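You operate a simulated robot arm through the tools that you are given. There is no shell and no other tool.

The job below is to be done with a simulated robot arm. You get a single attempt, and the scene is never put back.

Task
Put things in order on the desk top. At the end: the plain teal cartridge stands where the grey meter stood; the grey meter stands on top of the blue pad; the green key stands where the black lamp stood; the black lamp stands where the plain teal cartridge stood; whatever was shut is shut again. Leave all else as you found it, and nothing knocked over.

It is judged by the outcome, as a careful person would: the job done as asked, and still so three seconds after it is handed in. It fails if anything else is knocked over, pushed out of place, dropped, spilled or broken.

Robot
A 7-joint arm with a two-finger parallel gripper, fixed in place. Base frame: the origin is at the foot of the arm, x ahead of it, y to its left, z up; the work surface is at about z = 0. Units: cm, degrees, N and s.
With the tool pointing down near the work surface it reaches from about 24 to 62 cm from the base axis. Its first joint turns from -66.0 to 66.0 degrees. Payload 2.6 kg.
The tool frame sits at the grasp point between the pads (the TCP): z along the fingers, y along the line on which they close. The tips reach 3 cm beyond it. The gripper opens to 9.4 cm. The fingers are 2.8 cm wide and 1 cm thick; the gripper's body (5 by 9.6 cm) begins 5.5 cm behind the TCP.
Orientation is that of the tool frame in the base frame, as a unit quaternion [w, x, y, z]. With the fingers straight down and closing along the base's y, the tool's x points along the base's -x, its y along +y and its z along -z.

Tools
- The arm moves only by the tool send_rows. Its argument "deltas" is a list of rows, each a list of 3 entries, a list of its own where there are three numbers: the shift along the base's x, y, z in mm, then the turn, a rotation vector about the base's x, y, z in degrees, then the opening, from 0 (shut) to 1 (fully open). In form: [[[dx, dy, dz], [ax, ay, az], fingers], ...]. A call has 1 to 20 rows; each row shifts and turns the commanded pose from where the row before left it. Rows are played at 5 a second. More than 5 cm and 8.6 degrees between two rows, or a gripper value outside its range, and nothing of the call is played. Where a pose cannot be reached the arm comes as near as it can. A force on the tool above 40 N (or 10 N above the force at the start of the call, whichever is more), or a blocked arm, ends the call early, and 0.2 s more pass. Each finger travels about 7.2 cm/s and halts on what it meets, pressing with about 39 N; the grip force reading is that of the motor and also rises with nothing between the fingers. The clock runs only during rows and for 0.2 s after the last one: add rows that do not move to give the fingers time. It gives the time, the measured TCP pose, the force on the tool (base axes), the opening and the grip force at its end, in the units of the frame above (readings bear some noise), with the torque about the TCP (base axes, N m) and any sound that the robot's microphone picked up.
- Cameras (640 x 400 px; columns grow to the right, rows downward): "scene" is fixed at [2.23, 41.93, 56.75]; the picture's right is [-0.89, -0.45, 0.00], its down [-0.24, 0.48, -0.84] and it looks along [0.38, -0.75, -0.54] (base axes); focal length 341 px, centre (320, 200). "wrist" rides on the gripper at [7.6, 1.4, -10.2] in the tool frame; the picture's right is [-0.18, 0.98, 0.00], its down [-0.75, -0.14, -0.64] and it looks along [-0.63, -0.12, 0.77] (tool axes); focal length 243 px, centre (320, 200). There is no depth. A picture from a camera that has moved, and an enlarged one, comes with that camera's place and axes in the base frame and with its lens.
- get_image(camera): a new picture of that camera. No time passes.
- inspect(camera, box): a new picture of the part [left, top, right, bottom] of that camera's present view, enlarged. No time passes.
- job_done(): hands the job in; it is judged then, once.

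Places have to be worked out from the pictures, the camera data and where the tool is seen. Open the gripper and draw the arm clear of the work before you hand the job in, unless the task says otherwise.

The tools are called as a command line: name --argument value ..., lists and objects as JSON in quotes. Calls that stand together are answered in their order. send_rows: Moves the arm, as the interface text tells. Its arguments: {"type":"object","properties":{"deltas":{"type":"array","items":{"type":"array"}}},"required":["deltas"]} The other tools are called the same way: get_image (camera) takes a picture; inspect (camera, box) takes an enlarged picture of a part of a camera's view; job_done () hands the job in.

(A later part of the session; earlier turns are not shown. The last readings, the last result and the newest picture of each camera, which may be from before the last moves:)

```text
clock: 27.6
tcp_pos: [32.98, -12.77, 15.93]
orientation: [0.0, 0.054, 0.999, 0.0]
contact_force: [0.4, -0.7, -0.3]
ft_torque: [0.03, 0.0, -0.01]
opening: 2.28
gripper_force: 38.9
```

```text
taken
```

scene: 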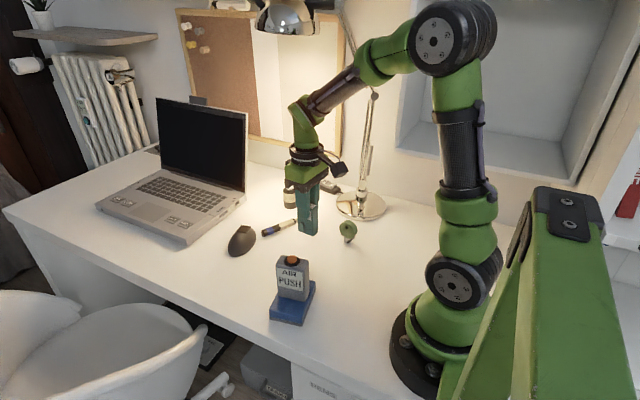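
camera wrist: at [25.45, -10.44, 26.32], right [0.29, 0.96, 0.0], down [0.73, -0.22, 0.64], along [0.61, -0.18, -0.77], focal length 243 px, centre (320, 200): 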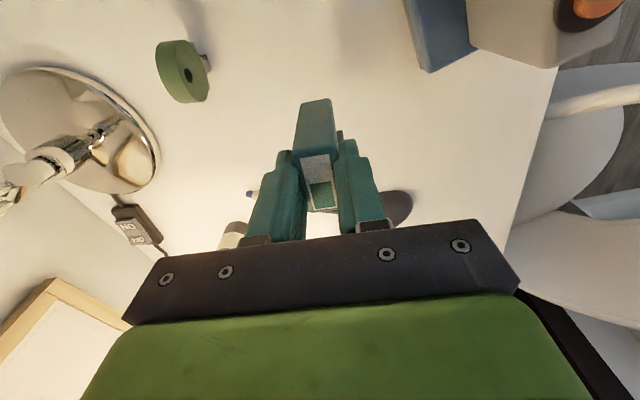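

The tool is over the spot, 2 mm short in x. I'll correct that while lowering to just above the desk.

send_rows --deltas '[[[1, 0, -15], [0, 0, 0], 0.1], [[1, 0, -20], [0, 0, 0], 0.1], [[0, 0, -20], [0, 0, 0], 0.1], [[0, 0, -13], [0, 0, 0], 0.1], [[0, 0, -5], [0, 0, 0], 0.1], [[0, 0, 0], [0, 0, 0], 0.1]]'

inspect --camera "scene" --box '[280, 205, 340, 275]'

```text
clock: 29.0
tcp_pos: [33.38, -12.6, 8.95]
orientation: [0.001, 0.053, 0.999, 0.0]
contact_force: [-0.9, -0.6, -1.0]
ft_torque: [-0.03, -0.02, 0.03]
opening: 2.27
gripper_force: 39.1
```

```text
5.71 times, centred on (310, 240) of scene
camera zoom: at [2.23, 41.93, 56.75], right [-0.89, -0.45, 0.0], down [-0.24, 0.48, -0.84], along [0.38, -0.75, -0.54], focal length 1946 px, centre (377, -29)
```

zoom: 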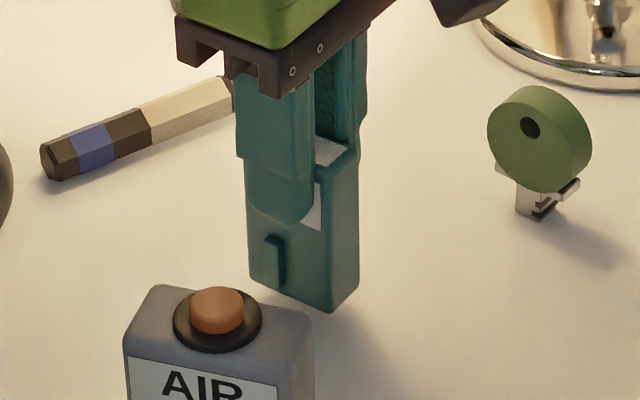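

Base is about 1 cm above the desk. I'm lowering in small steps and watching the force.

send_rows --deltas '[[[-1, 0, -3], [0, 0, 0], 0.1], [[0, 0, -2], [0, 0, 0], 0.1], [[0, 0, -1.5], [0, 0, 0], 0.1], [[0, 0, 0], [0, 0, 0], 0.1]]'

```text
clock: 30.0
tcp_pos: [33.08, -12.57, 8.2]
orientation: [0.0, 0.053, 0.999, 0.0]
contact_force: [-1.1, 0.8, -0.3]
ft_torque: [-0.02, 0.0, 0.02]
opening: 2.28
gripper_force: 38.8
```

send_rows --deltas '[[[0, 0, -1], [0, 0, 0], 0.1], [[0, 0, -1], [0, 0, 0], 0.1], [[0, 0, 0], [0, 0, 0], 0.1]]'

```text
clock: 30.8
tcp_pos: [33.2, -12.56, 8.06]
orientation: [0.0, 0.053, 0.999, 0.001]
contact_force: [-3.7, -0.6, 9.7]
ft_torque: [-0.01, 0.13, -0.02]
opening: 2.26
gripper_force: 39.1
```

Desk contact (about 10 N). I'll ease up half a millimetre and open slowly.

send_rows --deltas '[[[0, 0, 0.5], [0, 0, 0], 0.1], [[0, 0, 0], [0, 0, 0], 0.28], [[0, 0, 0], [0, 0, 0], 0.38], [[0, 0, 0], [0, 0, 0], 0.5], [[0, 0, 0], [0, 0, 0], 0.6], [[0, 0, 0], [0, 0, 0], 0.6]]'

get_image --camera "wrist"

inspect --camera "scene" --box '[280, 205, 340, 275]'

```text
clock: 32.2
tcp_pos: [33.2, -12.51, 7.93]
orientation: [0.001, 0.053, 0.999, -0.001]
contact_force: [0.5, -0.2, 0.1]
ft_torque: [-0.03, 0.0, -0.04]
opening: 5.65
gripper_force: 0.0
```

```text
taken
camera wrist: at [25.69, -10.36, 18.27], right [0.29, 0.96, 0.0], down [0.73, -0.22, 0.64], along [0.62, -0.18, -0.77], focal length 243 px, centre (320, 200)
```

wrist: 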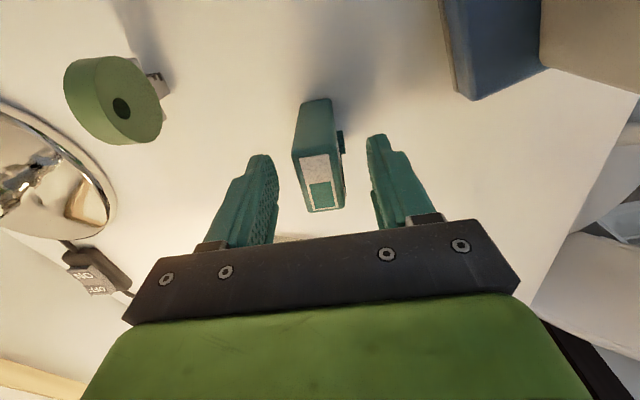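

```text
5.71 times, centred on (310, 240) of scene
camera zoom: at [2.23, 41.93, 56.75], right [-0.89, -0.45, 0.0], down [-0.24, 0.48, -0.84], along [0.38, -0.75, -0.54], focal length 1946 px, centre (377, -29)
```

zoom: 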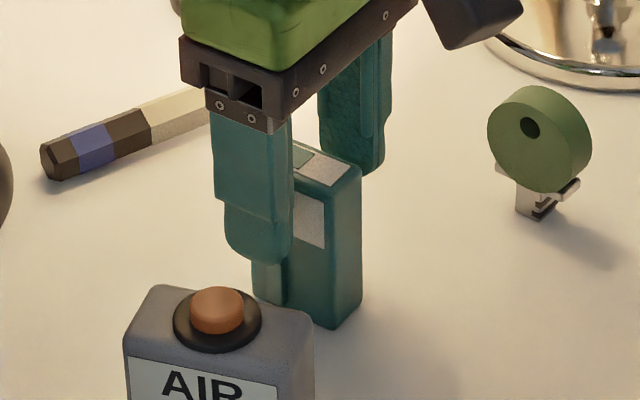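

The cartridge stands on the meter's old spot. The chrome desk lamp's head hangs about 50 cm up near the black lamp, so I'll stay low: rise just clear of the cartridge, then move toward the black lamp for a close view.

send_rows --deltas '[[[0, 0, 8], [0, 0, 0], 0.6], [[0, 0, 15], [0, 0, 0], 0.6], [[0, 0, 20], [0, 0, 0], 0.7], [[0, 0, 20], [0, 0, 0], 0.8], [[5, -9, 0], [0, 0, 0], 1], [[12, -18, 0], [0, 0, 0], 1], [[15, -20, 0], [0, 0, 2], 1], [[15, -20, 0], [0, 0, 2], 1], [[15, -20, 0], [0, 0, 2], 1], [[15, -20, 0], [0, 0, 0], 1], [[15, -20, 0], [0, 0, 0], 1], [[10, -14, 0], [0, 0, 0], 1], [[0, 0, 0], [0, 0, 0], 1]]'

get_image --camera "wrist"

get_image --camera "scene"

```text
clock: 35.0
tcp_pos: [43.29, -26.72, 14.35]
orientation: [-0.001, 0.0, 1.0, -0.001]
contact_force: [0.5, -0.1, -0.9]
ft_torque: [0.0, -0.01, 0.01]
opening: 9.39
gripper_force: 0.0
```

```text
taken
camera wrist: at [35.55, -25.27, 24.68], right [0.18, 0.98, 0.0], down [0.75, -0.14, 0.64], along [0.63, -0.12, -0.77], focal length 243 px, centre (320, 200)
```

wrist: 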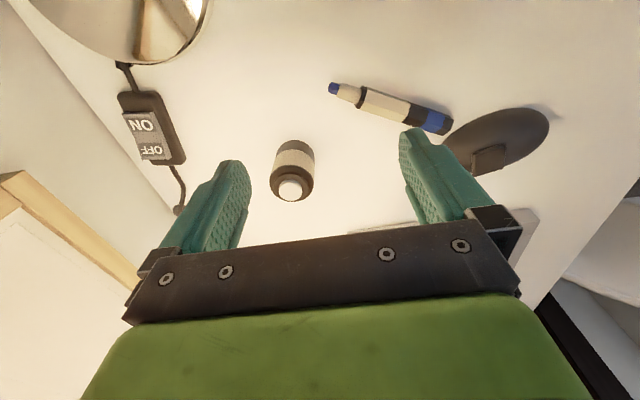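

```text
taken
```

scene: 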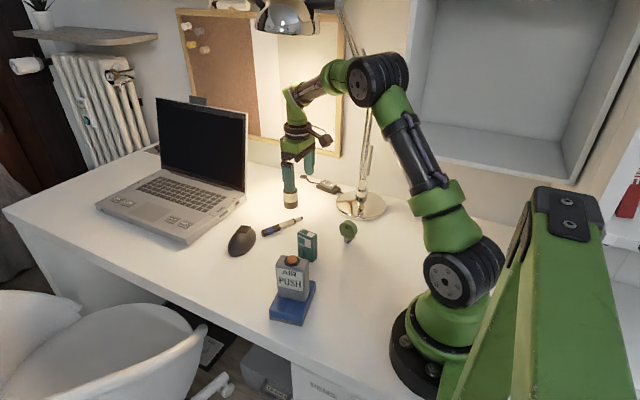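

The arm is well below the desk-lamp head. I'm enlarging the black lamp between the fingers.

inspect --camera "wrist" --box '[240, 120, 350, 220]'

inspect --camera "scene" --box '[230, 0, 400, 110]'

```text
4.00 times, centred on (295, 170) of wrist
camera zoom: at [35.55, -25.27, 24.68], right [0.18, 0.98, 0.0], down [0.75, -0.14, 0.64], along [0.63, -0.12, -0.77], focal length 970 px, centre (420, 320)
```

zoom: 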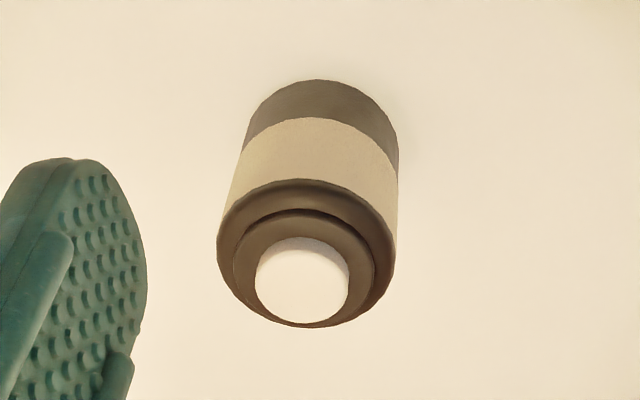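

```text
3.64 times, centred on (315, 55) of scene
camera zoom: at [2.23, 41.93, 56.75], right [-0.89, -0.45, 0.0], down [-0.24, 0.48, -0.84], along [0.38, -0.75, -0.54], focal length 1239 px, centre (338, 727)
```

zoom: 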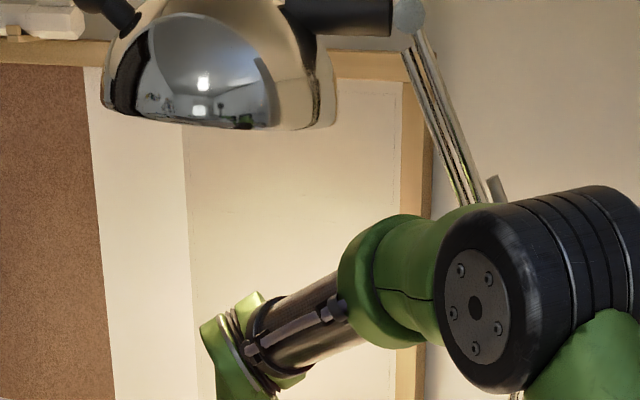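

The black lamp is a cylinder about 4.4 cm across, its rim at about 5.6 high, centred near (48.7, -30.6). I'll move over it and check again before descending.

send_rows --deltas '[[[14, -10, 0], [0, 0, 0], 1], [[14, -10, 0], [0, 0, 0], 1], [[14, -10, 0], [0, 0, 0], 1], [[12.5, -9, 0], [0, 0, 0], 1], [[0, 0, -15], [0, 0, 0], 1], [[0, 0, -10], [0, 0, 0], 1], [[0, 0, 0], [0, 0, 0], 1], [[0, 0, 0], [0, 0, 0], 1]]'

get_image --camera "wrist"

get_image --camera "scene"

inspect --camera "wrist" --box '[230, 90, 390, 240]'

```text
clock: 36.8
tcp_pos: [48.94, -30.62, 11.84]
orientation: [-0.001, 0.001, 1.0, 0.0]
contact_force: [-0.2, 0.1, 0.1]
ft_torque: [0.0, -0.01, 0.03]
opening: 9.41
gripper_force: 0.1
```

```text
taken
camera wrist: at [41.24, -29.22, 22.11], right [0.19, 0.98, 0.0], down [0.75, -0.14, 0.64], along [0.63, -0.12, -0.77], focal length 243 px, centre (320, 200)
```

wrist: 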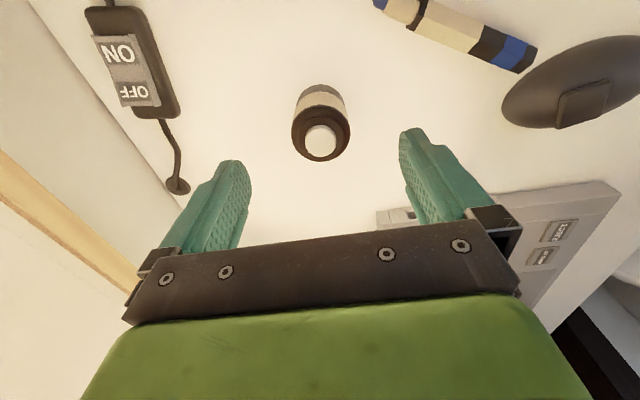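

```text
taken
```

scene: 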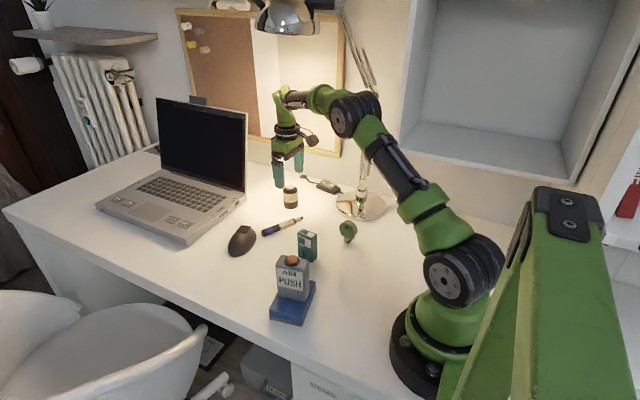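

```text
2.67 times, centred on (310, 165) of wrist
camera zoom: at [41.24, -29.22, 22.11], right [0.19, 0.98, 0.0], down [0.75, -0.14, 0.64], along [0.63, -0.12, -0.77], focal length 647 px, centre (347, 293)
```

zoom: 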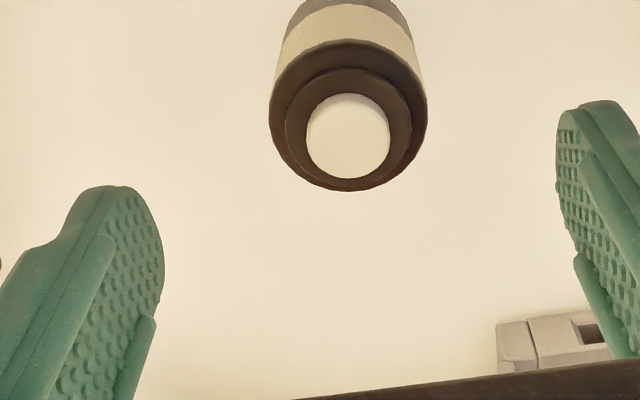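

The lamp's centre reads (48.66, -30.65), and the tool is 2 mm ahead in x. I'll correct, descend to TCP z ≈ 4, and close.

send_rows --deltas '[[[-2, 0, -15], [0, 0, 0], 1], [[0, 0, -18], [0, 0, 0], 1], [[0, 0, -18], [0, 0, 0], 1], [[0, 0, -15], [0, 0, 0], 1], [[0, 0, -12], [0, 0, 0], 1], [[0, 0, 0], [0, 0, 0], 1], [[0, 0, 0], [0, 0, 0], 1]]'

get_image --camera "wrist"

inspect --camera "scene" --box '[245, 140, 345, 220]'

```text
clock: 38.4
tcp_pos: [48.6, -30.67, 4.02]
orientation: [0.0, 0.001, 1.0, 0.001]
contact_force: [-0.8, -0.3, 0.1]
ft_torque: [0.04, -0.02, -0.01]
opening: 9.42
gripper_force: 0.1
```

```text
taken
camera wrist: at [40.83, -29.25, 14.28], right [0.19, 0.98, 0.0], down [0.75, -0.14, 0.64], along [0.63, -0.12, -0.77], focal length 243 px, centre (320, 200)
```

wrist: 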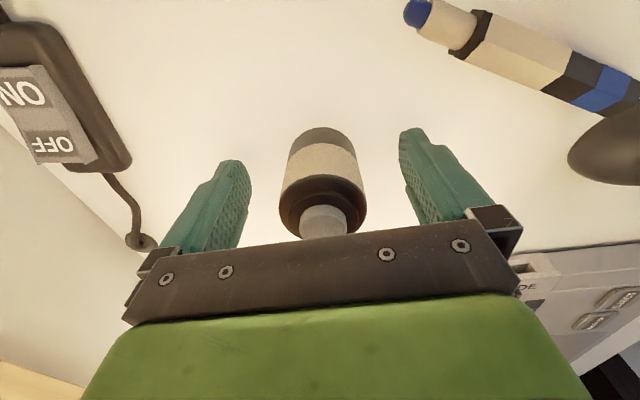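

```text
5.00 times, centred on (295, 180) of scene
camera zoom: at [2.23, 41.93, 56.75], right [-0.89, -0.45, 0.0], down [-0.24, 0.48, -0.84], along [0.38, -0.75, -0.54], focal length 1703 px, centre (445, 300)
```

zoom: 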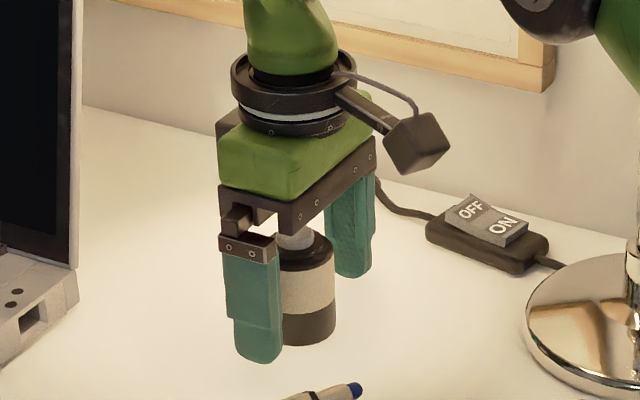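

No contact, the lamp is centred between the fingers. Closing.

send_rows --deltas '[[[0, 0, 0], [0, 0, 0], 0.7], [[0, 0, 0], [0, 0, 0], 0.55], [[0, 0, 0], [0, 0, 0], 0.3], [[0, 0, 0], [0, 0, 0], 0.3], [[0, 0, 0], [0, 0, 0], 0.3], [[0, 0, 0], [0, 0, 0], 0.3]]'

get_image --camera "wrist"

```text
clock: 39.8
tcp_pos: [48.61, -30.76, 3.96]
orientation: [0.0, -0.001, 1.0, 0.0]
contact_force: [-0.6, -0.1, -1.0]
ft_torque: [-0.03, 0.0, -0.02]
opening: 4.45
gripper_force: 38.7
```

```text
taken
camera wrist: at [40.83, -29.25, 14.29], right [0.18, 0.98, 0.0], down [0.75, -0.14, 0.64], along [0.63, -0.12, -0.77], focal length 243 px, centre (320, 200)
```

wrist: 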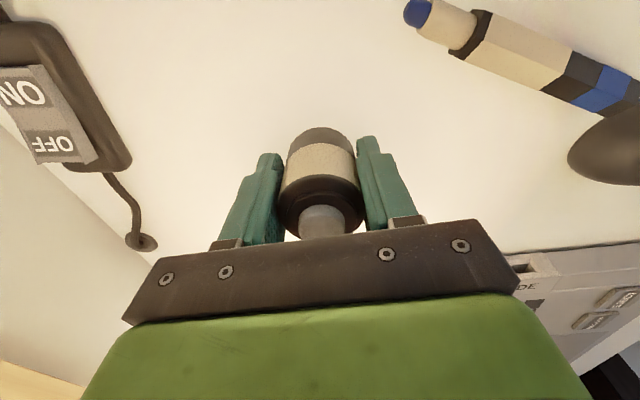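

Lamp gripped (4.45 cm, 39 N). I'll lift it to clear the marker and mouse, then carry it at low height toward the cartridge's old spot at (46.85, 3.1).

send_rows --deltas '[[[0, 0, 8], [0, 0, 0], 0.3], [[0, 0, 14], [0, 0, 0], 0.3], [[0, 0, 20], [0, 0, 0], 0.3], [[0, 0, 23], [0, 0, 0], 0.3], [[0, 12, 10], [0, 0, 0], 0.3], [[-1, 22, 0], [0, 0, 0], 0.3], [[-1, 25, 0], [0, 0, 0], 0.3], [[-1, 25, 0], [0, 0, 0], 0.3], [[-1, 25, 0], [0, 0, 0], 0.3], [[-1, 25, 0], [0, 0, 0], 0.3], [[-1, 25, 0], [0, 0, 0], 0.3], [[-1, 25, 0], [0, 0, 0], 0.3], [[0, 0, 0], [0, 0, 0], 0.3]]'

get_image --camera "scene"

get_image --camera "wrist"

```text
clock: 42.6
tcp_pos: [47.92, -12.28, 11.41]
orientation: [0.0, 0.001, 1.0, 0.0]
contact_force: [0.3, 0.1, 0.3]
ft_torque: [-0.02, 0.01, -0.01]
opening: 4.45
gripper_force: 39.4
```

```text
taken
```

scene: 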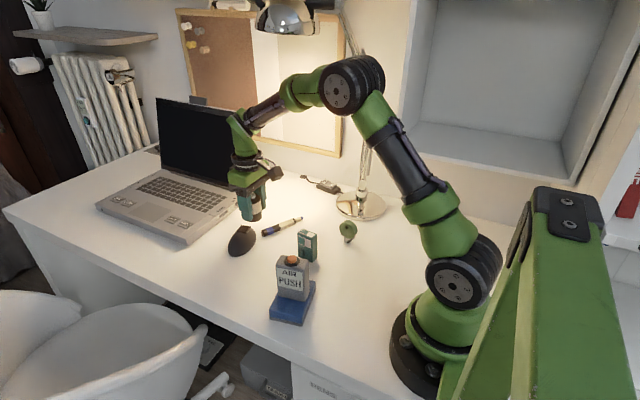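

```text
taken
camera wrist: at [40.21, -10.74, 21.74], right [0.19, 0.98, 0.0], down [0.75, -0.14, 0.64], along [0.63, -0.12, -0.77], focal length 243 px, centre (320, 200)
```

wrist: 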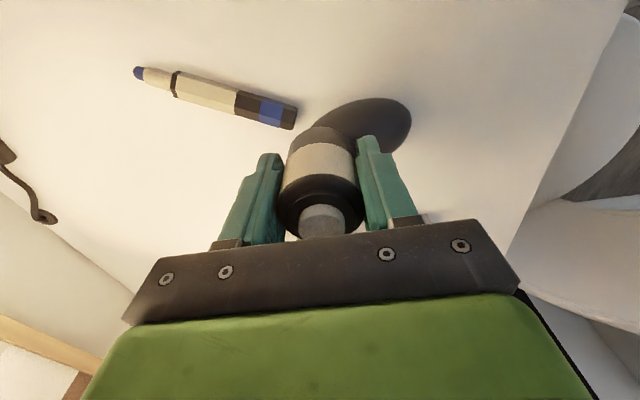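

Passing over the mouse with good clearance. Continuing to the cartridge's old spot.

send_rows --deltas '[[[-1, 22, 0], [0, 0, 0], 0.3], [[-2, 25, 0], [0, 0, 0], 0.3], [[-2, 25, 0], [0, 0, 0], 0.3], [[-2, 25, 0], [0, 0, 0], 0.3], [[-2, 25, 0], [0, 0, 0], 0.3], [[-1, 20, 0], [0, 0, 0], 0.3], [[0, 11, 0], [0, 0, 0], 0.3], [[0, 0, 0], [0, 0, 0], 0.3], [[0, 0, 0], [0, 0, 0], 0.3]]'

get_image --camera "wrist"

get_image --camera "scene"

```text
clock: 44.6
tcp_pos: [47.06, 3.04, 11.54]
orientation: [-0.001, 0.001, 1.0, 0.0]
contact_force: [-0.2, 0.3, -1.6]
ft_torque: [0.01, 0.0, 0.04]
opening: 4.43
gripper_force: 38.9
```

```text
taken
camera wrist: at [39.33, 4.46, 21.8], right [0.18, 0.98, 0.0], down [0.75, -0.14, 0.64], along [0.63, -0.12, -0.77], focal length 243 px, centre (320, 200)
```

wrist: 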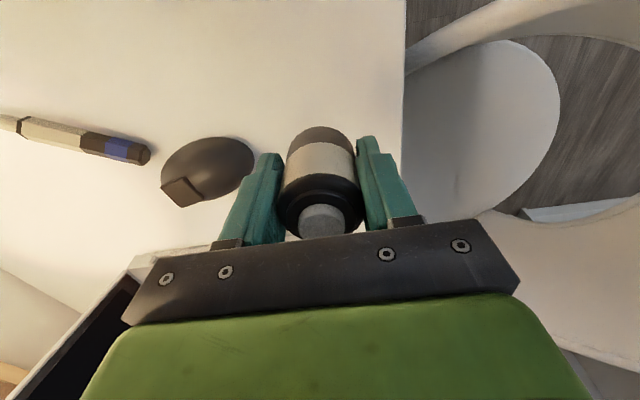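

```text
taken
```

scene: 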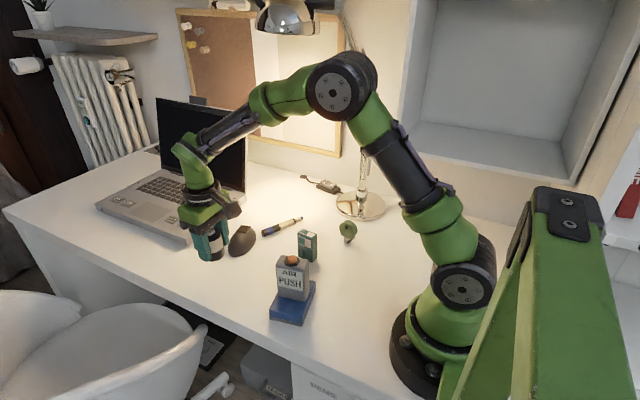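

Over the spot. Lowering to about 1 cm above the desk.

send_rows --deltas '[[[-1, 0, -15], [0, 0, 0], 0.3], [[0, 0, -20], [0, 0, 0], 0.3], [[0, 0, -18], [0, 0, 0], 0.3], [[0, 0, -10], [0, 0, 0], 0.3], [[0, 0, -4], [0, 0, 0], 0.3], [[0, 0, 0], [0, 0, 0], 0.3]]'

```text
clock: 46.0
tcp_pos: [46.79, 3.13, 4.55]
orientation: [0.0, 0.0, 1.0, 0.0]
contact_force: [-0.6, 0.5, -1.0]
ft_torque: [0.03, 0.02, -0.02]
opening: 4.43
gripper_force: 38.5
```

Position (46.8, 3.1), bottom about 6 mm above the desk. Small steps to contact now.

send_rows --deltas '[[[0, 0, -2], [0, 0, 0], 0.3], [[0, 0, -1.5], [0, 0, 0], 0.3], [[0, 0, -1], [0, 0, 0], 0.3], [[0, 0, 0], [0, 0, 0], 0.3]]'

```text
clock: 47.0
tcp_pos: [46.76, 3.14, 4.42]
orientation: [0.001, 0.001, 1.0, 0.001]
contact_force: [0.1, 0.6, -1.0]
ft_torque: [0.01, 0.0, -0.01]
opening: 4.39
gripper_force: 39.6
```

send_rows --deltas '[[[0, 0, -1], [0, 0, 0], 0.3], [[0, 0, -1], [0, 0, 0], 0.3], [[0, 0, 0], [0, 0, 0], 0.3]]'

inspect --camera "scene" --box '[180, 205, 260, 295]'

```text
clock: 47.8
tcp_pos: [46.91, 3.11, 3.99]
orientation: [-0.001, 0.002, 1.0, 0.0]
contact_force: [-0.7, 0.1, -0.5]
ft_torque: [0.02, 0.01, 0.02]
opening: 4.4
gripper_force: 39.0
```

```text
4.44 times, centred on (220, 250) of scene
camera zoom: at [2.23, 41.93, 56.75], right [-0.89, -0.45, 0.0], down [-0.24, 0.48, -0.84], along [0.38, -0.75, -0.54], focal length 1514 px, centre (764, -22)
```

zoom: 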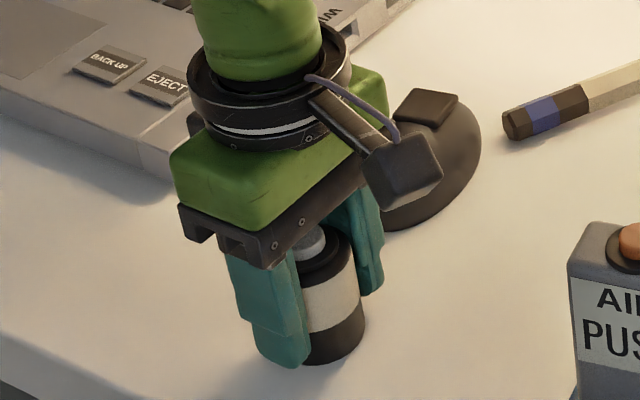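

No contact yet at 3.99. Two more 1 mm steps.

send_rows --deltas '[[[0, 0, -0.7], [0, 0, 0], 0.3], [[0, 0, -0.7], [0, 0, 0], 0.3], [[0, 0, 0], [0, 0, 0], 0.3]]'

```text
clock: 48.6
tcp_pos: [46.85, 3.23, 3.96]
orientation: [0.001, 0.001, 1.0, -0.001]
contact_force: [-0.8, -1.3, 4.4]
ft_torque: [-0.07, 0.08, -0.02]
opening: 4.38
gripper_force: 39.1
```

Light contact with the desk (about 5 N). Opening slowly.

send_rows --deltas '[[[0, 0, 0], [0, 0, 0], 0.5], [[0, 0, 0], [0, 0, 0], 0.58], [[0, 0, 0], [0, 0, 0], 0.7], [[0, 0, 0], [0, 0, 0], 0.8], [[0, 0, 0], [0, 0, 0], 0.8]]'

get_image --camera "wrist"

inspect --camera "scene" --box '[180, 205, 260, 295]'

```text
clock: 49.8
tcp_pos: [46.88, 3.07, 4.05]
orientation: [0.0, 0.0, 1.0, 0.0]
contact_force: [0.0, 0.3, 0.4]
ft_torque: [0.02, 0.03, -0.02]
opening: 7.51
gripper_force: 0.0
```

```text
taken
camera wrist: at [39.15, 4.52, 14.25], right [0.18, 0.98, 0.0], down [0.75, -0.14, 0.64], along [0.63, -0.12, -0.77], focal length 243 px, centre (320, 200)
```

wrist: 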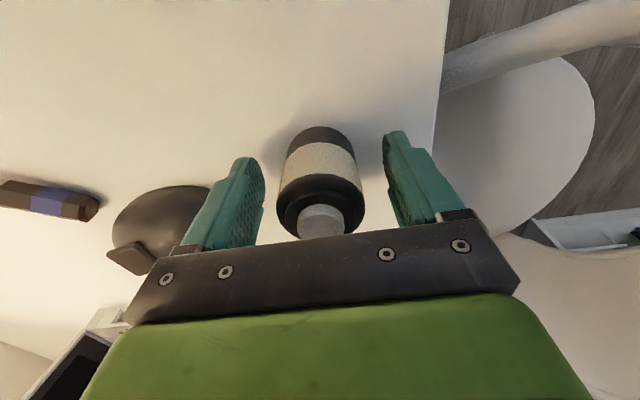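

```text
4.44 times, centred on (220, 250) of scene
camera zoom: at [2.23, 41.93, 56.75], right [-0.89, -0.45, 0.0], down [-0.24, 0.48, -0.84], along [0.38, -0.75, -0.54], focal length 1514 px, centre (764, -22)
```

zoom: 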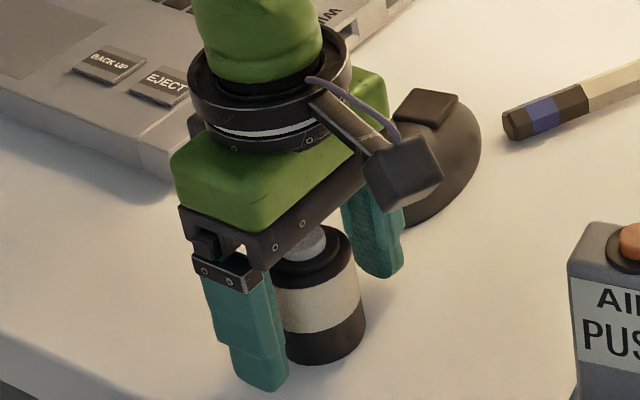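

The lamp stands free on the cartridge's old spot. I'm raising straight up, then moving toward the key for a close look.

send_rows --deltas '[[[0, 0, 8], [0, 0, 0], 0.8], [[0, 0, 15], [0, 0, 0], 0.8], [[0, 0, 25], [0, 0, 0], 0.9], [[0, 0, 30], [0, 0, 0], 1], [[0, 0, 30], [0, 0, 0], 1], [[0, 0, 30], [0, 0, 0], 1], [[-12, -15, 5], [0, 0, 0], 1], [[-20, -24, 0], [0, 0, 0], 1], [[-20, -24, 0], [0, 0, 0], 1], [[-20, -24, 0], [0, 0, 0], 1], [[-20, -24, 0], [0, 0, 0], 1], [[-20, -24, 0], [0, 0, 0], 1], [[-20, -24, 0], [0, 0, 0], 1], [[-20, -24, 0], [0, 0, 0], 1], [[-20, -24, 0], [0, 0, 0], 1], [[-13, -18, 0], [0, 0, 0], 1], [[0, 0, 0], [0, 0, 0], 1]]'

get_image --camera "wrist"

get_image --camera "scene"

```text
clock: 53.4
tcp_pos: [28.4, -19.0, 18.52]
orientation: [-0.001, 0.0, 1.0, 0.001]
contact_force: [-0.7, -1.0, -0.1]
ft_torque: [-0.01, 0.01, 0.04]
opening: 9.38
gripper_force: 0.0
```

```text
taken
camera wrist: at [20.79, -17.65, 28.77], right [0.18, 0.98, 0.0], down [0.75, -0.14, 0.64], along [0.63, -0.12, -0.77], focal length 243 px, centre (320, 200)
```

wrist: 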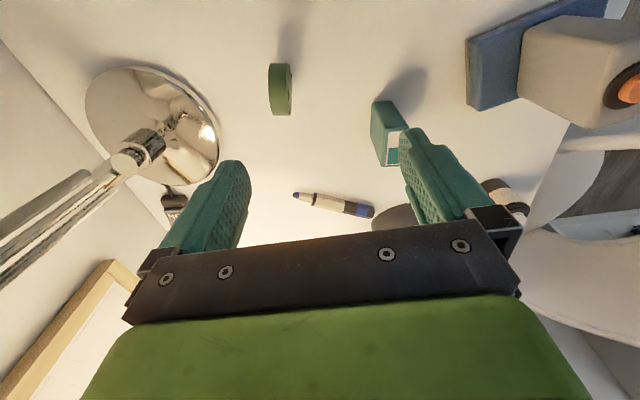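

```text
taken
```

scene: 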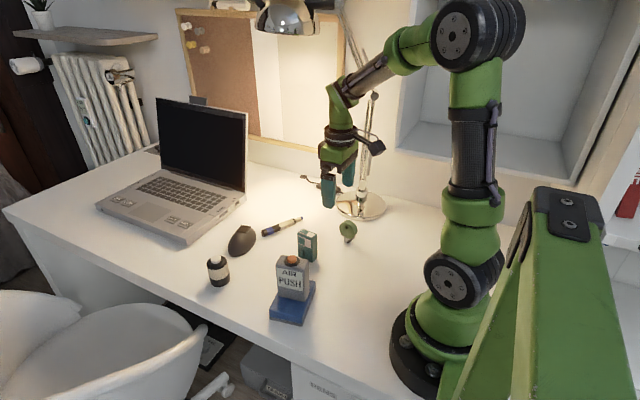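

The black lamp stands where the cartridge was. Enlarging the key in the wrist view now.

inspect --camera "wrist" --box '[250, 50, 310, 130]'

inspect --camera "scene" --box '[328, 210, 372, 252]'

```text
5.00 times, centred on (280, 90) of wrist
camera zoom: at [20.79, -17.65, 28.77], right [0.18, 0.98, 0.0], down [0.75, -0.14, 0.64], along [0.63, -0.12, -0.77], focal length 1213 px, centre (520, 750)
```

zoom: 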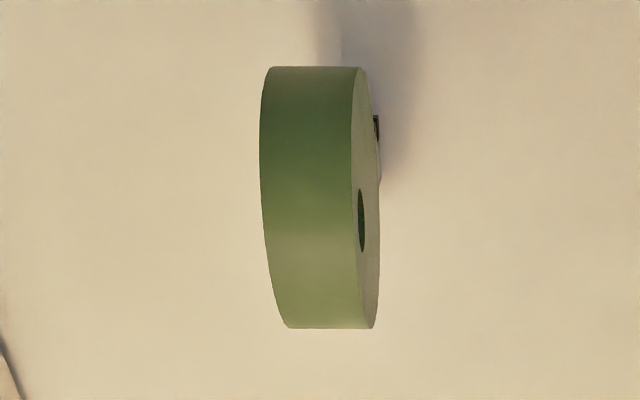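

```text
9.52 times, centred on (350, 231) of scene
camera zoom: at [2.23, 41.93, 56.75], right [-0.89, -0.45, 0.0], down [-0.24, 0.48, -0.84], along [0.38, -0.75, -0.54], focal length 3244 px, centre (34, -95)
```

zoom: 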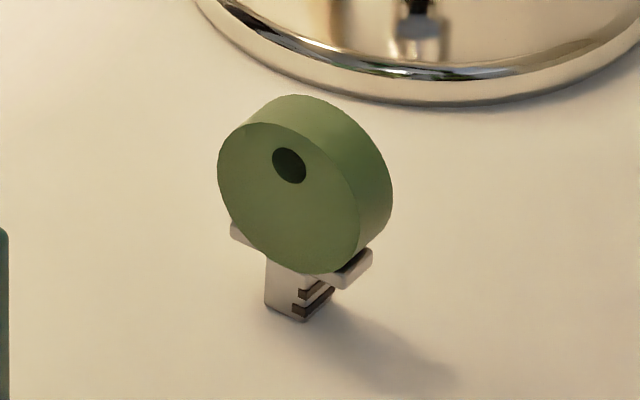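

The key's disc head is about 4.6 cm across and 1.7 cm thick, centred near (26.9, -22.65, 4.0), its axis turned about -10.4 deg from y; it stands on its blade. I'll align the tool yaw and move over it at z ≈ 11.

send_rows --deltas '[[[-4, -9, -10], [0, 0, -3.4], 0.9], [[-4, -9, -15], [0, 0, -3.5], 0.8], [[-4, -9, -20], [0, 0, -3.5], 0.7], [[-3, -9, -20], [0, 0, 0], 0.65], [[0, 0, -10], [0, 0, 0], 0.65], [[0, 0, 0], [0, 0, 0], 0.65], [[0, 0, 0], [0, 0, 0], 0.65]]'

get_image --camera "wrist"

inspect --camera "wrist" --box '[250, 40, 390, 180]'

inspect --camera "scene" --box '[300, 170, 400, 260]'

```text
clock: 55.0
tcp_pos: [26.92, -22.91, 10.92]
orientation: [0.0, 0.091, 0.996, 0.0]
contact_force: [0.3, -0.6, -0.2]
ft_torque: [-0.02, 0.02, -0.02]
opening: 6.1
gripper_force: 0.1
```

```text
taken
camera wrist: at [19.56, -20.1, 21.12], right [0.36, 0.93, 0.0], down [0.72, -0.28, 0.64], along [0.6, -0.23, -0.77], focal length 243 px, centre (320, 200)
```

wrist: 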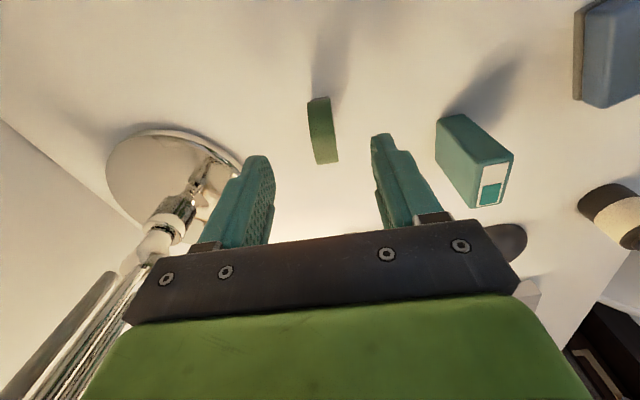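

```text
2.86 times, centred on (320, 110) of wrist
camera zoom: at [19.56, -20.1, 21.12], right [0.36, 0.93, 0.0], down [0.72, -0.28, 0.64], along [0.6, -0.23, -0.77], focal length 693 px, centre (320, 457)
```

zoom: 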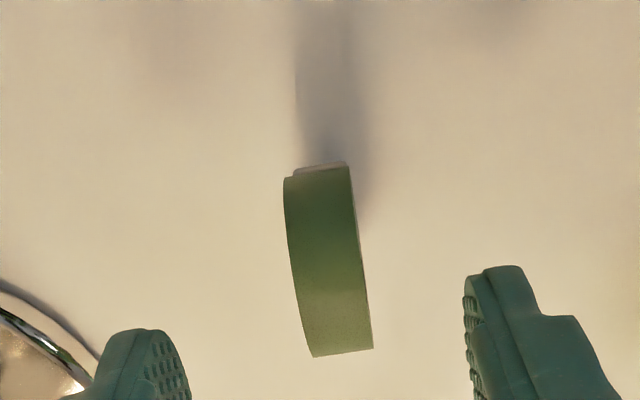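

```text
4.44 times, centred on (350, 215) of scene
camera zoom: at [2.23, 41.93, 56.75], right [-0.89, -0.45, 0.0], down [-0.24, 0.48, -0.84], along [0.38, -0.75, -0.54], focal length 1514 px, centre (187, 133)
```

zoom: 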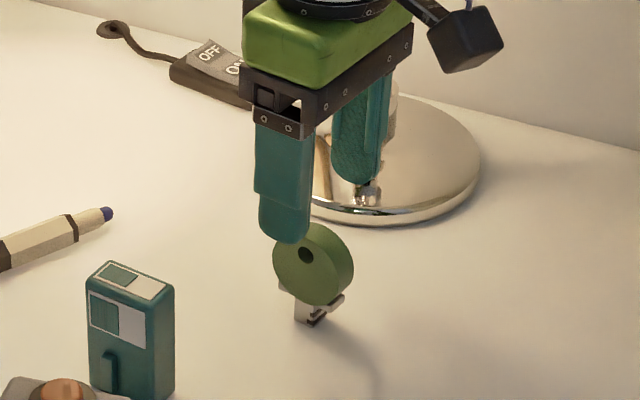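

The key's centre reads (26.9, -22.6) with its axis near -12 deg, so I'll shift about 2.5 mm in +y, turn -1.5 deg, and descend to TCP z ≈ 4.8 with the fingers on either side of the disc.

send_rows --deltas '[[[0.8, 2.5, -6], [0, 0, -1.5], 0.65], [[0, 0, -13], [0, 0, 0], 0.65], [[0, 0, -15], [0, 0, 0], 0.65], [[0, 0, -15], [0, 0, 0], 0.65], [[0, 0, -12], [0, 0, 0], 0.65], [[0, 0, 0], [0, 0, 0], 0.65], [[0, 0, 0], [0, 0, 0], 0.65]]'

get_image --camera "wrist"

inspect --camera "wrist" --box '[240, 90, 400, 240]'

inspect --camera "scene" --box '[310, 190, 390, 260]'

```text
clock: 56.6
tcp_pos: [26.93, -22.82, 4.71]
orientation: [0.0, 0.104, 0.995, 0.0]
contact_force: [0.5, 0.5, -0.1]
ft_torque: [0.03, -0.02, -0.01]
opening: 6.07
gripper_force: 0.0
```

```text
taken
camera wrist: at [19.69, -19.93, 15.05], right [0.38, 0.92, 0.0], down [0.71, -0.29, 0.64], along [0.59, -0.25, -0.77], focal length 243 px, centre (320, 200)
```

wrist: 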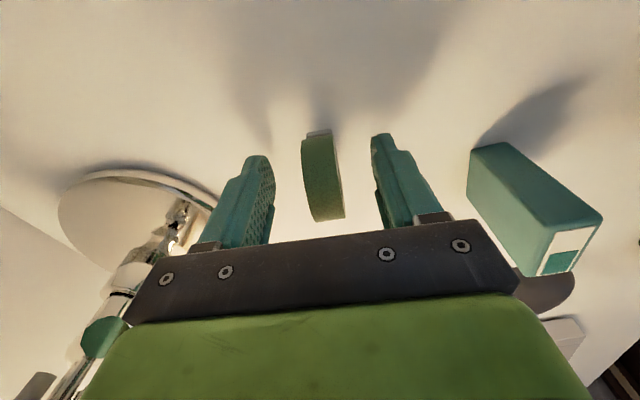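

```text
2.67 times, centred on (320, 165) of wrist
camera zoom: at [19.69, -19.93, 15.05], right [0.38, 0.92, 0.0], down [0.71, -0.29, 0.64], along [0.59, -0.25, -0.77], focal length 647 px, centre (320, 293)
```

zoom: 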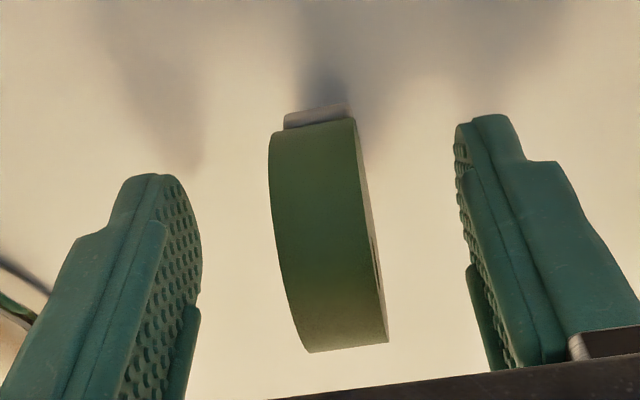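

```text
5.71 times, centred on (350, 225) of scene
camera zoom: at [2.23, 41.93, 56.75], right [-0.89, -0.45, 0.0], down [-0.24, 0.48, -0.84], along [0.38, -0.75, -0.54], focal length 1946 px, centre (149, 57)
```

zoom: 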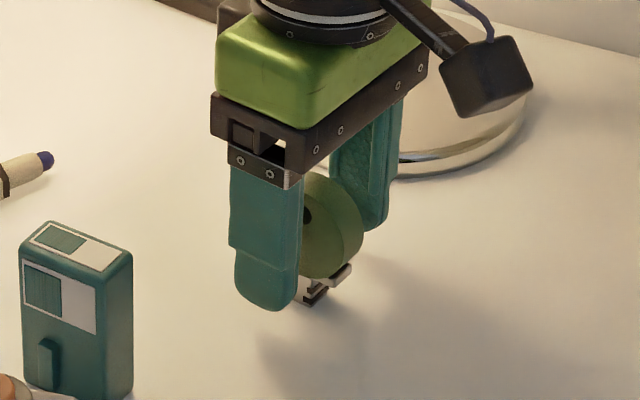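

The disc sits about 1.5 mm toward the +y finger. I'll centre it and close gently in stages.

send_rows --deltas '[[[0.3, 1.5, 0], [0, 0, 0], 0.65], [[0, 0, 0], [0, 0, 0], 0.5], [[0, 0, 0], [0, 0, 0], 0.4], [[0, 0, 0], [0, 0, 0], 0.3], [[0, 0, 0], [0, 0, 0], 0.25], [[0, 0, 0], [0, 0, 0], 0.22], [[0, 0, 0], [0, 0, 0], 0.22]]'

inspect --camera "wrist" --box '[240, 90, 400, 240]'

```text
clock: 58.2
tcp_pos: [27.02, -22.62, 4.76]
orientation: [-0.001, 0.104, 0.995, 0.0]
contact_force: [-1.3, -0.3, -0.3]
ft_torque: [-0.01, 0.0, 0.01]
opening: 2.09
gripper_force: 0.1
```

```text
2.67 times, centred on (320, 165) of wrist
camera zoom: at [19.74, -19.72, 15.1], right [0.38, 0.92, 0.0], down [0.71, -0.29, 0.64], along [0.59, -0.25, -0.77], focal length 647 px, centre (320, 293)
```

zoom: 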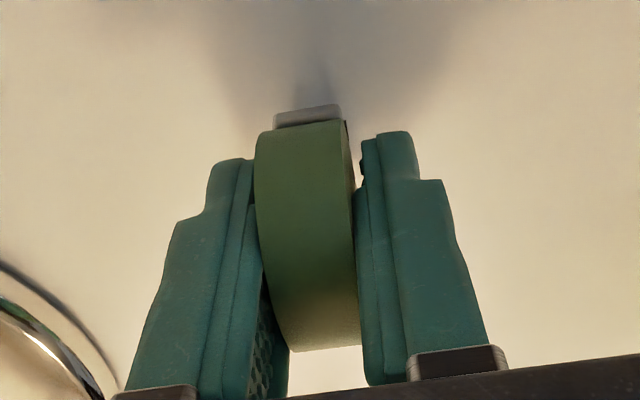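

Fingers are at 2.09 cm with no force; the key is nearer the -y finger, so I'll shift back about 1.2 mm and close fully.

send_rows --deltas '[[[-0.2, -1.2, 0], [0, 0, 0], 0.22], [[0, 0, 0], [0, 0, 0], 0.2], [[0, 0, 0], [0, 0, 0], 0.18], [[0, 0, 0], [0, 0, 0], 0.05], [[0, 0, 0], [0, 0, 0], 0.05], [[0, 0, 0], [0, 0, 0], 0.05]]'

inspect --camera "wrist" --box '[240, 90, 400, 240]'

inspect --camera "scene" --box '[310, 190, 390, 260]'

```text
clock: 59.6
tcp_pos: [26.92, -22.77, 4.73]
orientation: [-0.001, 0.105, 0.994, 0.0]
contact_force: [-0.9, -0.7, 2.0]
ft_torque: [-0.03, -0.01, 0.01]
opening: 1.94
gripper_force: 38.8
```

```text
2.67 times, centred on (320, 165) of wrist
camera zoom: at [19.71, -19.81, 15.07], right [0.38, 0.92, 0.0], down [0.71, -0.29, 0.64], along [0.59, -0.25, -0.77], focal length 647 px, centre (320, 293)
```

zoom: 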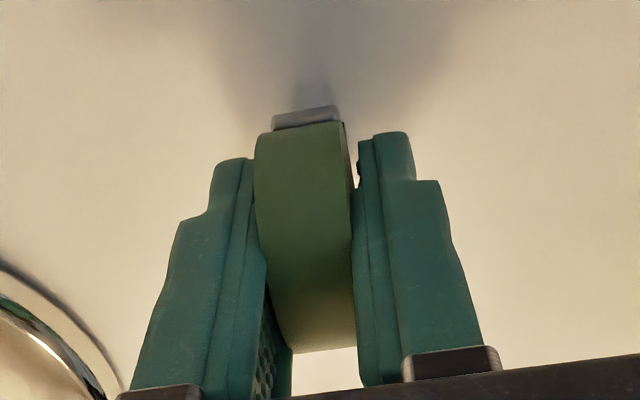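

```text
5.71 times, centred on (350, 225) of scene
camera zoom: at [2.23, 41.93, 56.75], right [-0.89, -0.45, 0.0], down [-0.24, 0.48, -0.84], along [0.38, -0.75, -0.54], focal length 1946 px, centre (149, 57)
```

zoom: 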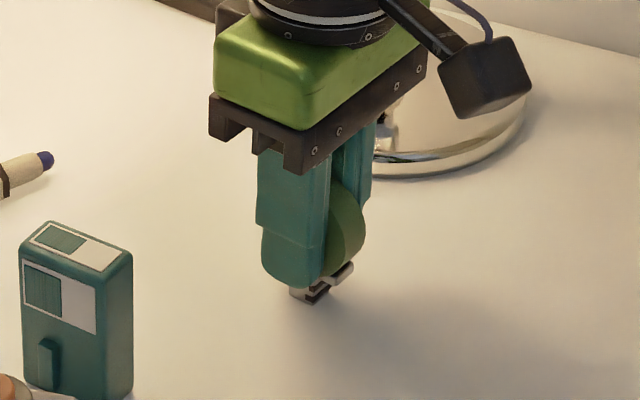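

Key gripped (1.94 cm, 39 N). Lifting a little to check that it hangs upright.

send_rows --deltas '[[[0, 0, 5], [0, 0, 0], 0.05], [[0, 0, 10], [0, 0, 0], 0.05], [[0, 0, 15], [0, 0, 0], 0.05], [[0, 0, 20], [0, 0, 0], 0.05], [[0, 0, 20], [0, 0, 0], 0.05], [[0, 0, 0], [0, 0, 0], 0.05], [[0, 0, 0], [0, 0, 0], 0.05]]'

inspect --camera "scene" --box '[320, 170, 370, 230]'

inspect --camera "wrist" --box '[240, 90, 400, 240]'

```text
clock: 61.2
tcp_pos: [27.06, -22.63, 11.68]
orientation: [0.0, 0.103, 0.995, -0.001]
contact_force: [-0.1, 0.0, -0.2]
ft_torque: [-0.02, 0.01, -0.01]
opening: 1.95
gripper_force: 39.0
```

```text
6.67 times, centred on (345, 200) of scene
camera zoom: at [2.23, 41.93, 56.75], right [-0.89, -0.45, 0.0], down [-0.24, 0.48, -0.84], along [0.38, -0.75, -0.54], focal length 2271 px, centre (153, 200)
```

zoom: 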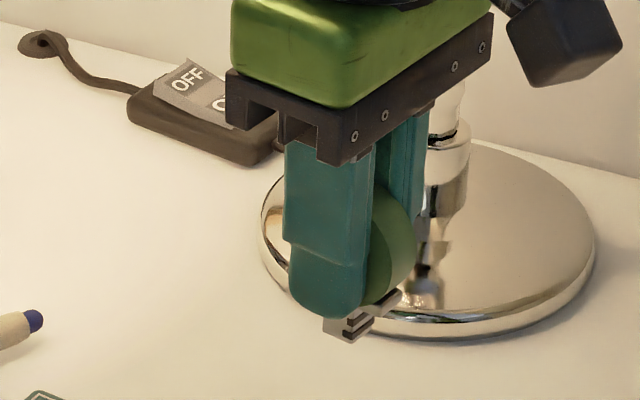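

```text
2.67 times, centred on (320, 165) of wrist
camera zoom: at [19.76, -19.78, 22.06], right [0.38, 0.92, 0.0], down [0.71, -0.29, 0.64], along [0.59, -0.25, -0.77], focal length 647 px, centre (320, 293)
```

zoom: 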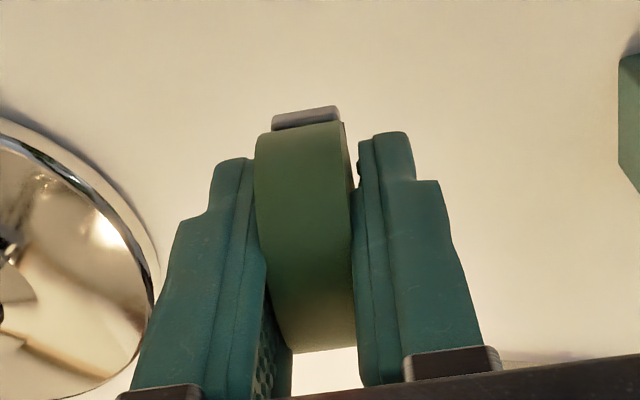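

The key hangs steady and unchanged in the grip. Carrying it low to the black lamp's old spot at (48.65, -30.65).

send_rows --deltas '[[[9, -3, 0], [0, 0, 0], 0.05], [[18, -7, 0], [0, 0, 0], 0.05], [[22, -8, 0], [0, 0, 0], 0.05], [[22, -8, 0], [0, 0, 0], 0.05], [[22, -8, 0], [0, 0, 0], 0.05], [[22, -8, 0], [0, 0, 0], 0.05], [[22, -8, 0], [0, 0, 0], 0.05], [[22, -8, 0], [0, 0, 0], 0.05], [[22, -8, 0], [0, 0, 0], 0.05], [[20, -8, 0], [0, 0, 0], 0.05], [[11, -4, 0], [0, 0, 0], 0.05], [[5, -1.5, 0], [0, 0, 0], 0.05], [[0, 0, 0], [0, 0, 0], 0.05], [[0, 0, 0], [0, 0, 0], 0.05]]'

get_image --camera "wrist"

get_image --camera "scene"

```text
clock: 64.2
tcp_pos: [48.62, -30.8, 11.65]
orientation: [0.001, 0.104, 0.995, 0.0]
contact_force: [0.0, -0.2, -0.2]
ft_torque: [0.0, -0.06, -0.03]
opening: 1.94
gripper_force: 38.6
```

```text
taken
camera wrist: at [41.51, -27.86, 21.92], right [0.38, 0.92, 0.0], down [0.71, -0.29, 0.64], along [0.59, -0.25, -0.77], focal length 243 px, centre (320, 200)
```

wrist: 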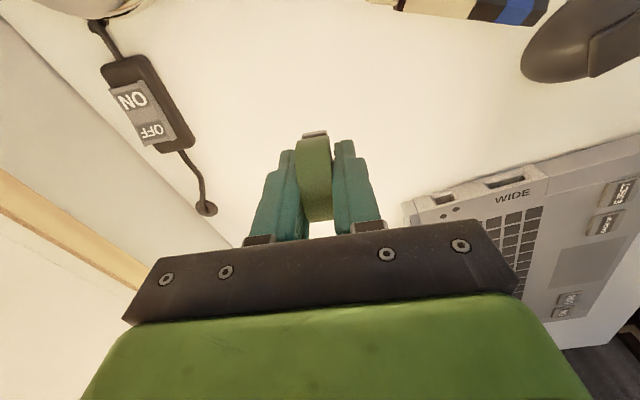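

```text
taken
```

scene: 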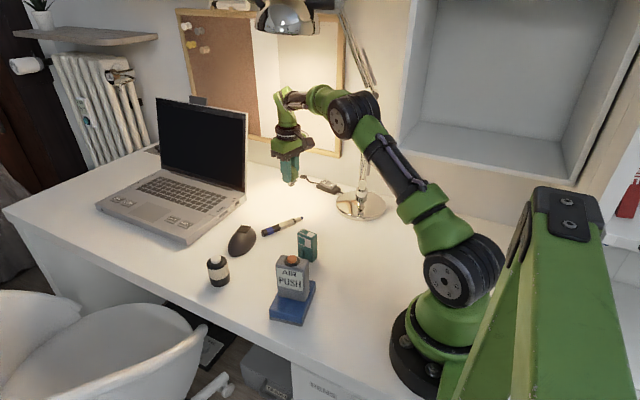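

Over the spot within 2 mm. Lowering to just above the desk.

send_rows --deltas '[[[0, 1.5, -12], [0, 0, 0], 0.05], [[0, 0, -18], [0, 0, 0], 0.05], [[0, 0, -18], [0, 0, 0], 0.05], [[0, 0, -10], [0, 0, 0], 0.05], [[0, 0, -5], [0, 0, 0], 0.05], [[0, 0, 0], [0, 0, 0], 0.05], [[0, 0, 0], [0, 0, 0], 0.05]]'

inspect --camera "scene" --box '[260, 150, 330, 220]'

```text
clock: 65.8
tcp_pos: [48.65, -30.54, 5.41]
orientation: [0.0, 0.104, 0.995, 0.0]
contact_force: [0.2, -0.3, -1.0]
ft_torque: [-0.04, -0.02, 0.01]
opening: 1.95
gripper_force: 38.9
```

```text
5.71 times, centred on (295, 185) of scene
camera zoom: at [2.23, 41.93, 56.75], right [-0.89, -0.45, 0.0], down [-0.24, 0.48, -0.84], along [0.38, -0.75, -0.54], focal length 1946 px, centre (463, 286)
```

zoom: 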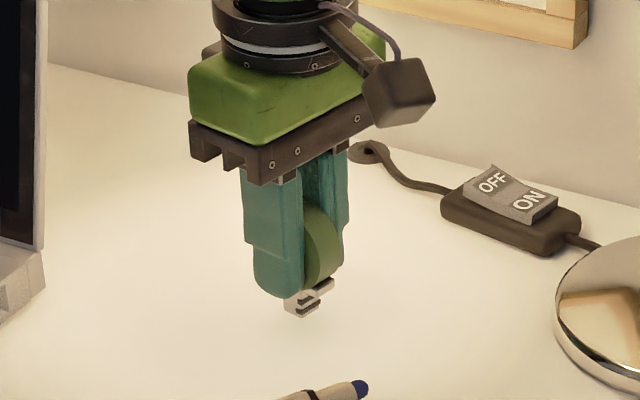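

Blade end is about 7 mm above the desk. Small steps down to contact.

send_rows --deltas '[[[0, 0, -2], [0, 0, 0], 0.05], [[0, 0, -2], [0, 0, 0], 0.05], [[0, 0, 0], [0, 0, 0], 0.05]]'

```text
clock: 66.6
tcp_pos: [48.62, -30.52, 5.01]
orientation: [-0.001, 0.105, 0.994, 0.0]
contact_force: [0.0, -0.2, 0.6]
ft_torque: [0.02, 0.02, 0.01]
opening: 1.94
gripper_force: 39.2
```

send_rows --deltas '[[[0, 0, -1], [0, 0, 0], 0.05], [[0, 0, -1], [0, 0, 0], 0.05], [[0, 0, 0], [0, 0, 0], 0.05]]'

```text
clock: 67.4
tcp_pos: [48.63, -30.6, 4.89]
orientation: [0.0, 0.104, 0.995, 0.0]
contact_force: [0.2, 0.5, 0.4]
ft_torque: [0.01, 0.0, 0.03]
opening: 1.95
gripper_force: 39.5
```

send_rows --deltas '[[[0, 0, -0.7], [0, 0, 0], 0.05], [[0, 0, -0.5], [0, 0, 0], 0.05], [[0, 0, 0], [0, 0, 0], 0.05]]'

```text
clock: 68.2
tcp_pos: [48.69, -30.46, 4.78]
orientation: [0.0, 0.104, 0.995, 0.0]
contact_force: [-1.2, 0.3, 4.7]
ft_torque: [0.07, 0.1, 0.0]
opening: 1.93
gripper_force: 38.9
```

Light contact (about 5 N). A close look at the key before I release it.

inspect --camera "scene" --box '[275, 180, 315, 215]'

inspect --camera "wrist" --box '[240, 90, 400, 240]'

```text
11.43 times, centred on (295, 198) of scene
camera zoom: at [2.23, 41.93, 56.75], right [-0.89, -0.45, 0.0], down [-0.24, 0.48, -0.84], along [0.38, -0.75, -0.54], focal length 3893 px, centre (606, 229)
```

zoom: 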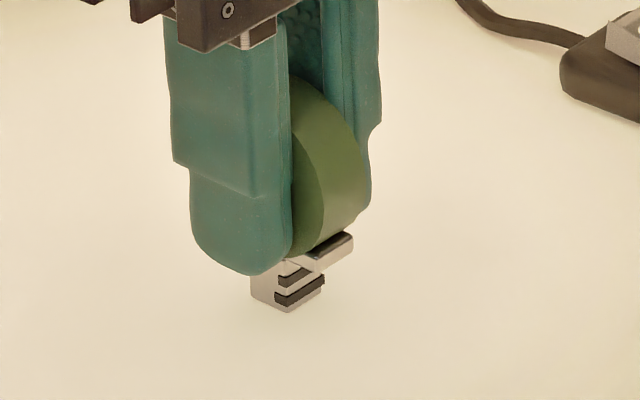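

```text
2.67 times, centred on (320, 165) of wrist
camera zoom: at [41.37, -27.61, 15.06], right [0.38, 0.92, 0.0], down [0.71, -0.29, 0.64], along [0.59, -0.25, -0.77], focal length 647 px, centre (320, 293)
```

zoom: 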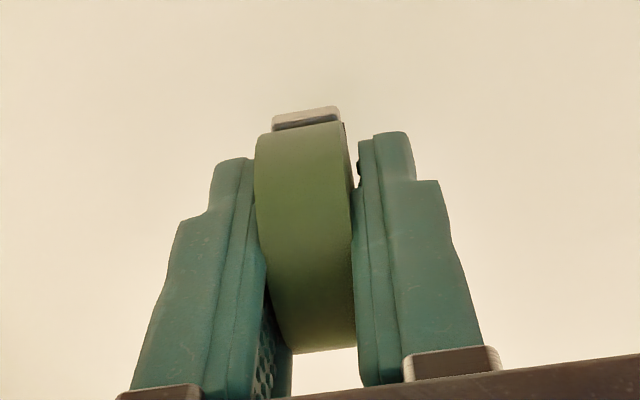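

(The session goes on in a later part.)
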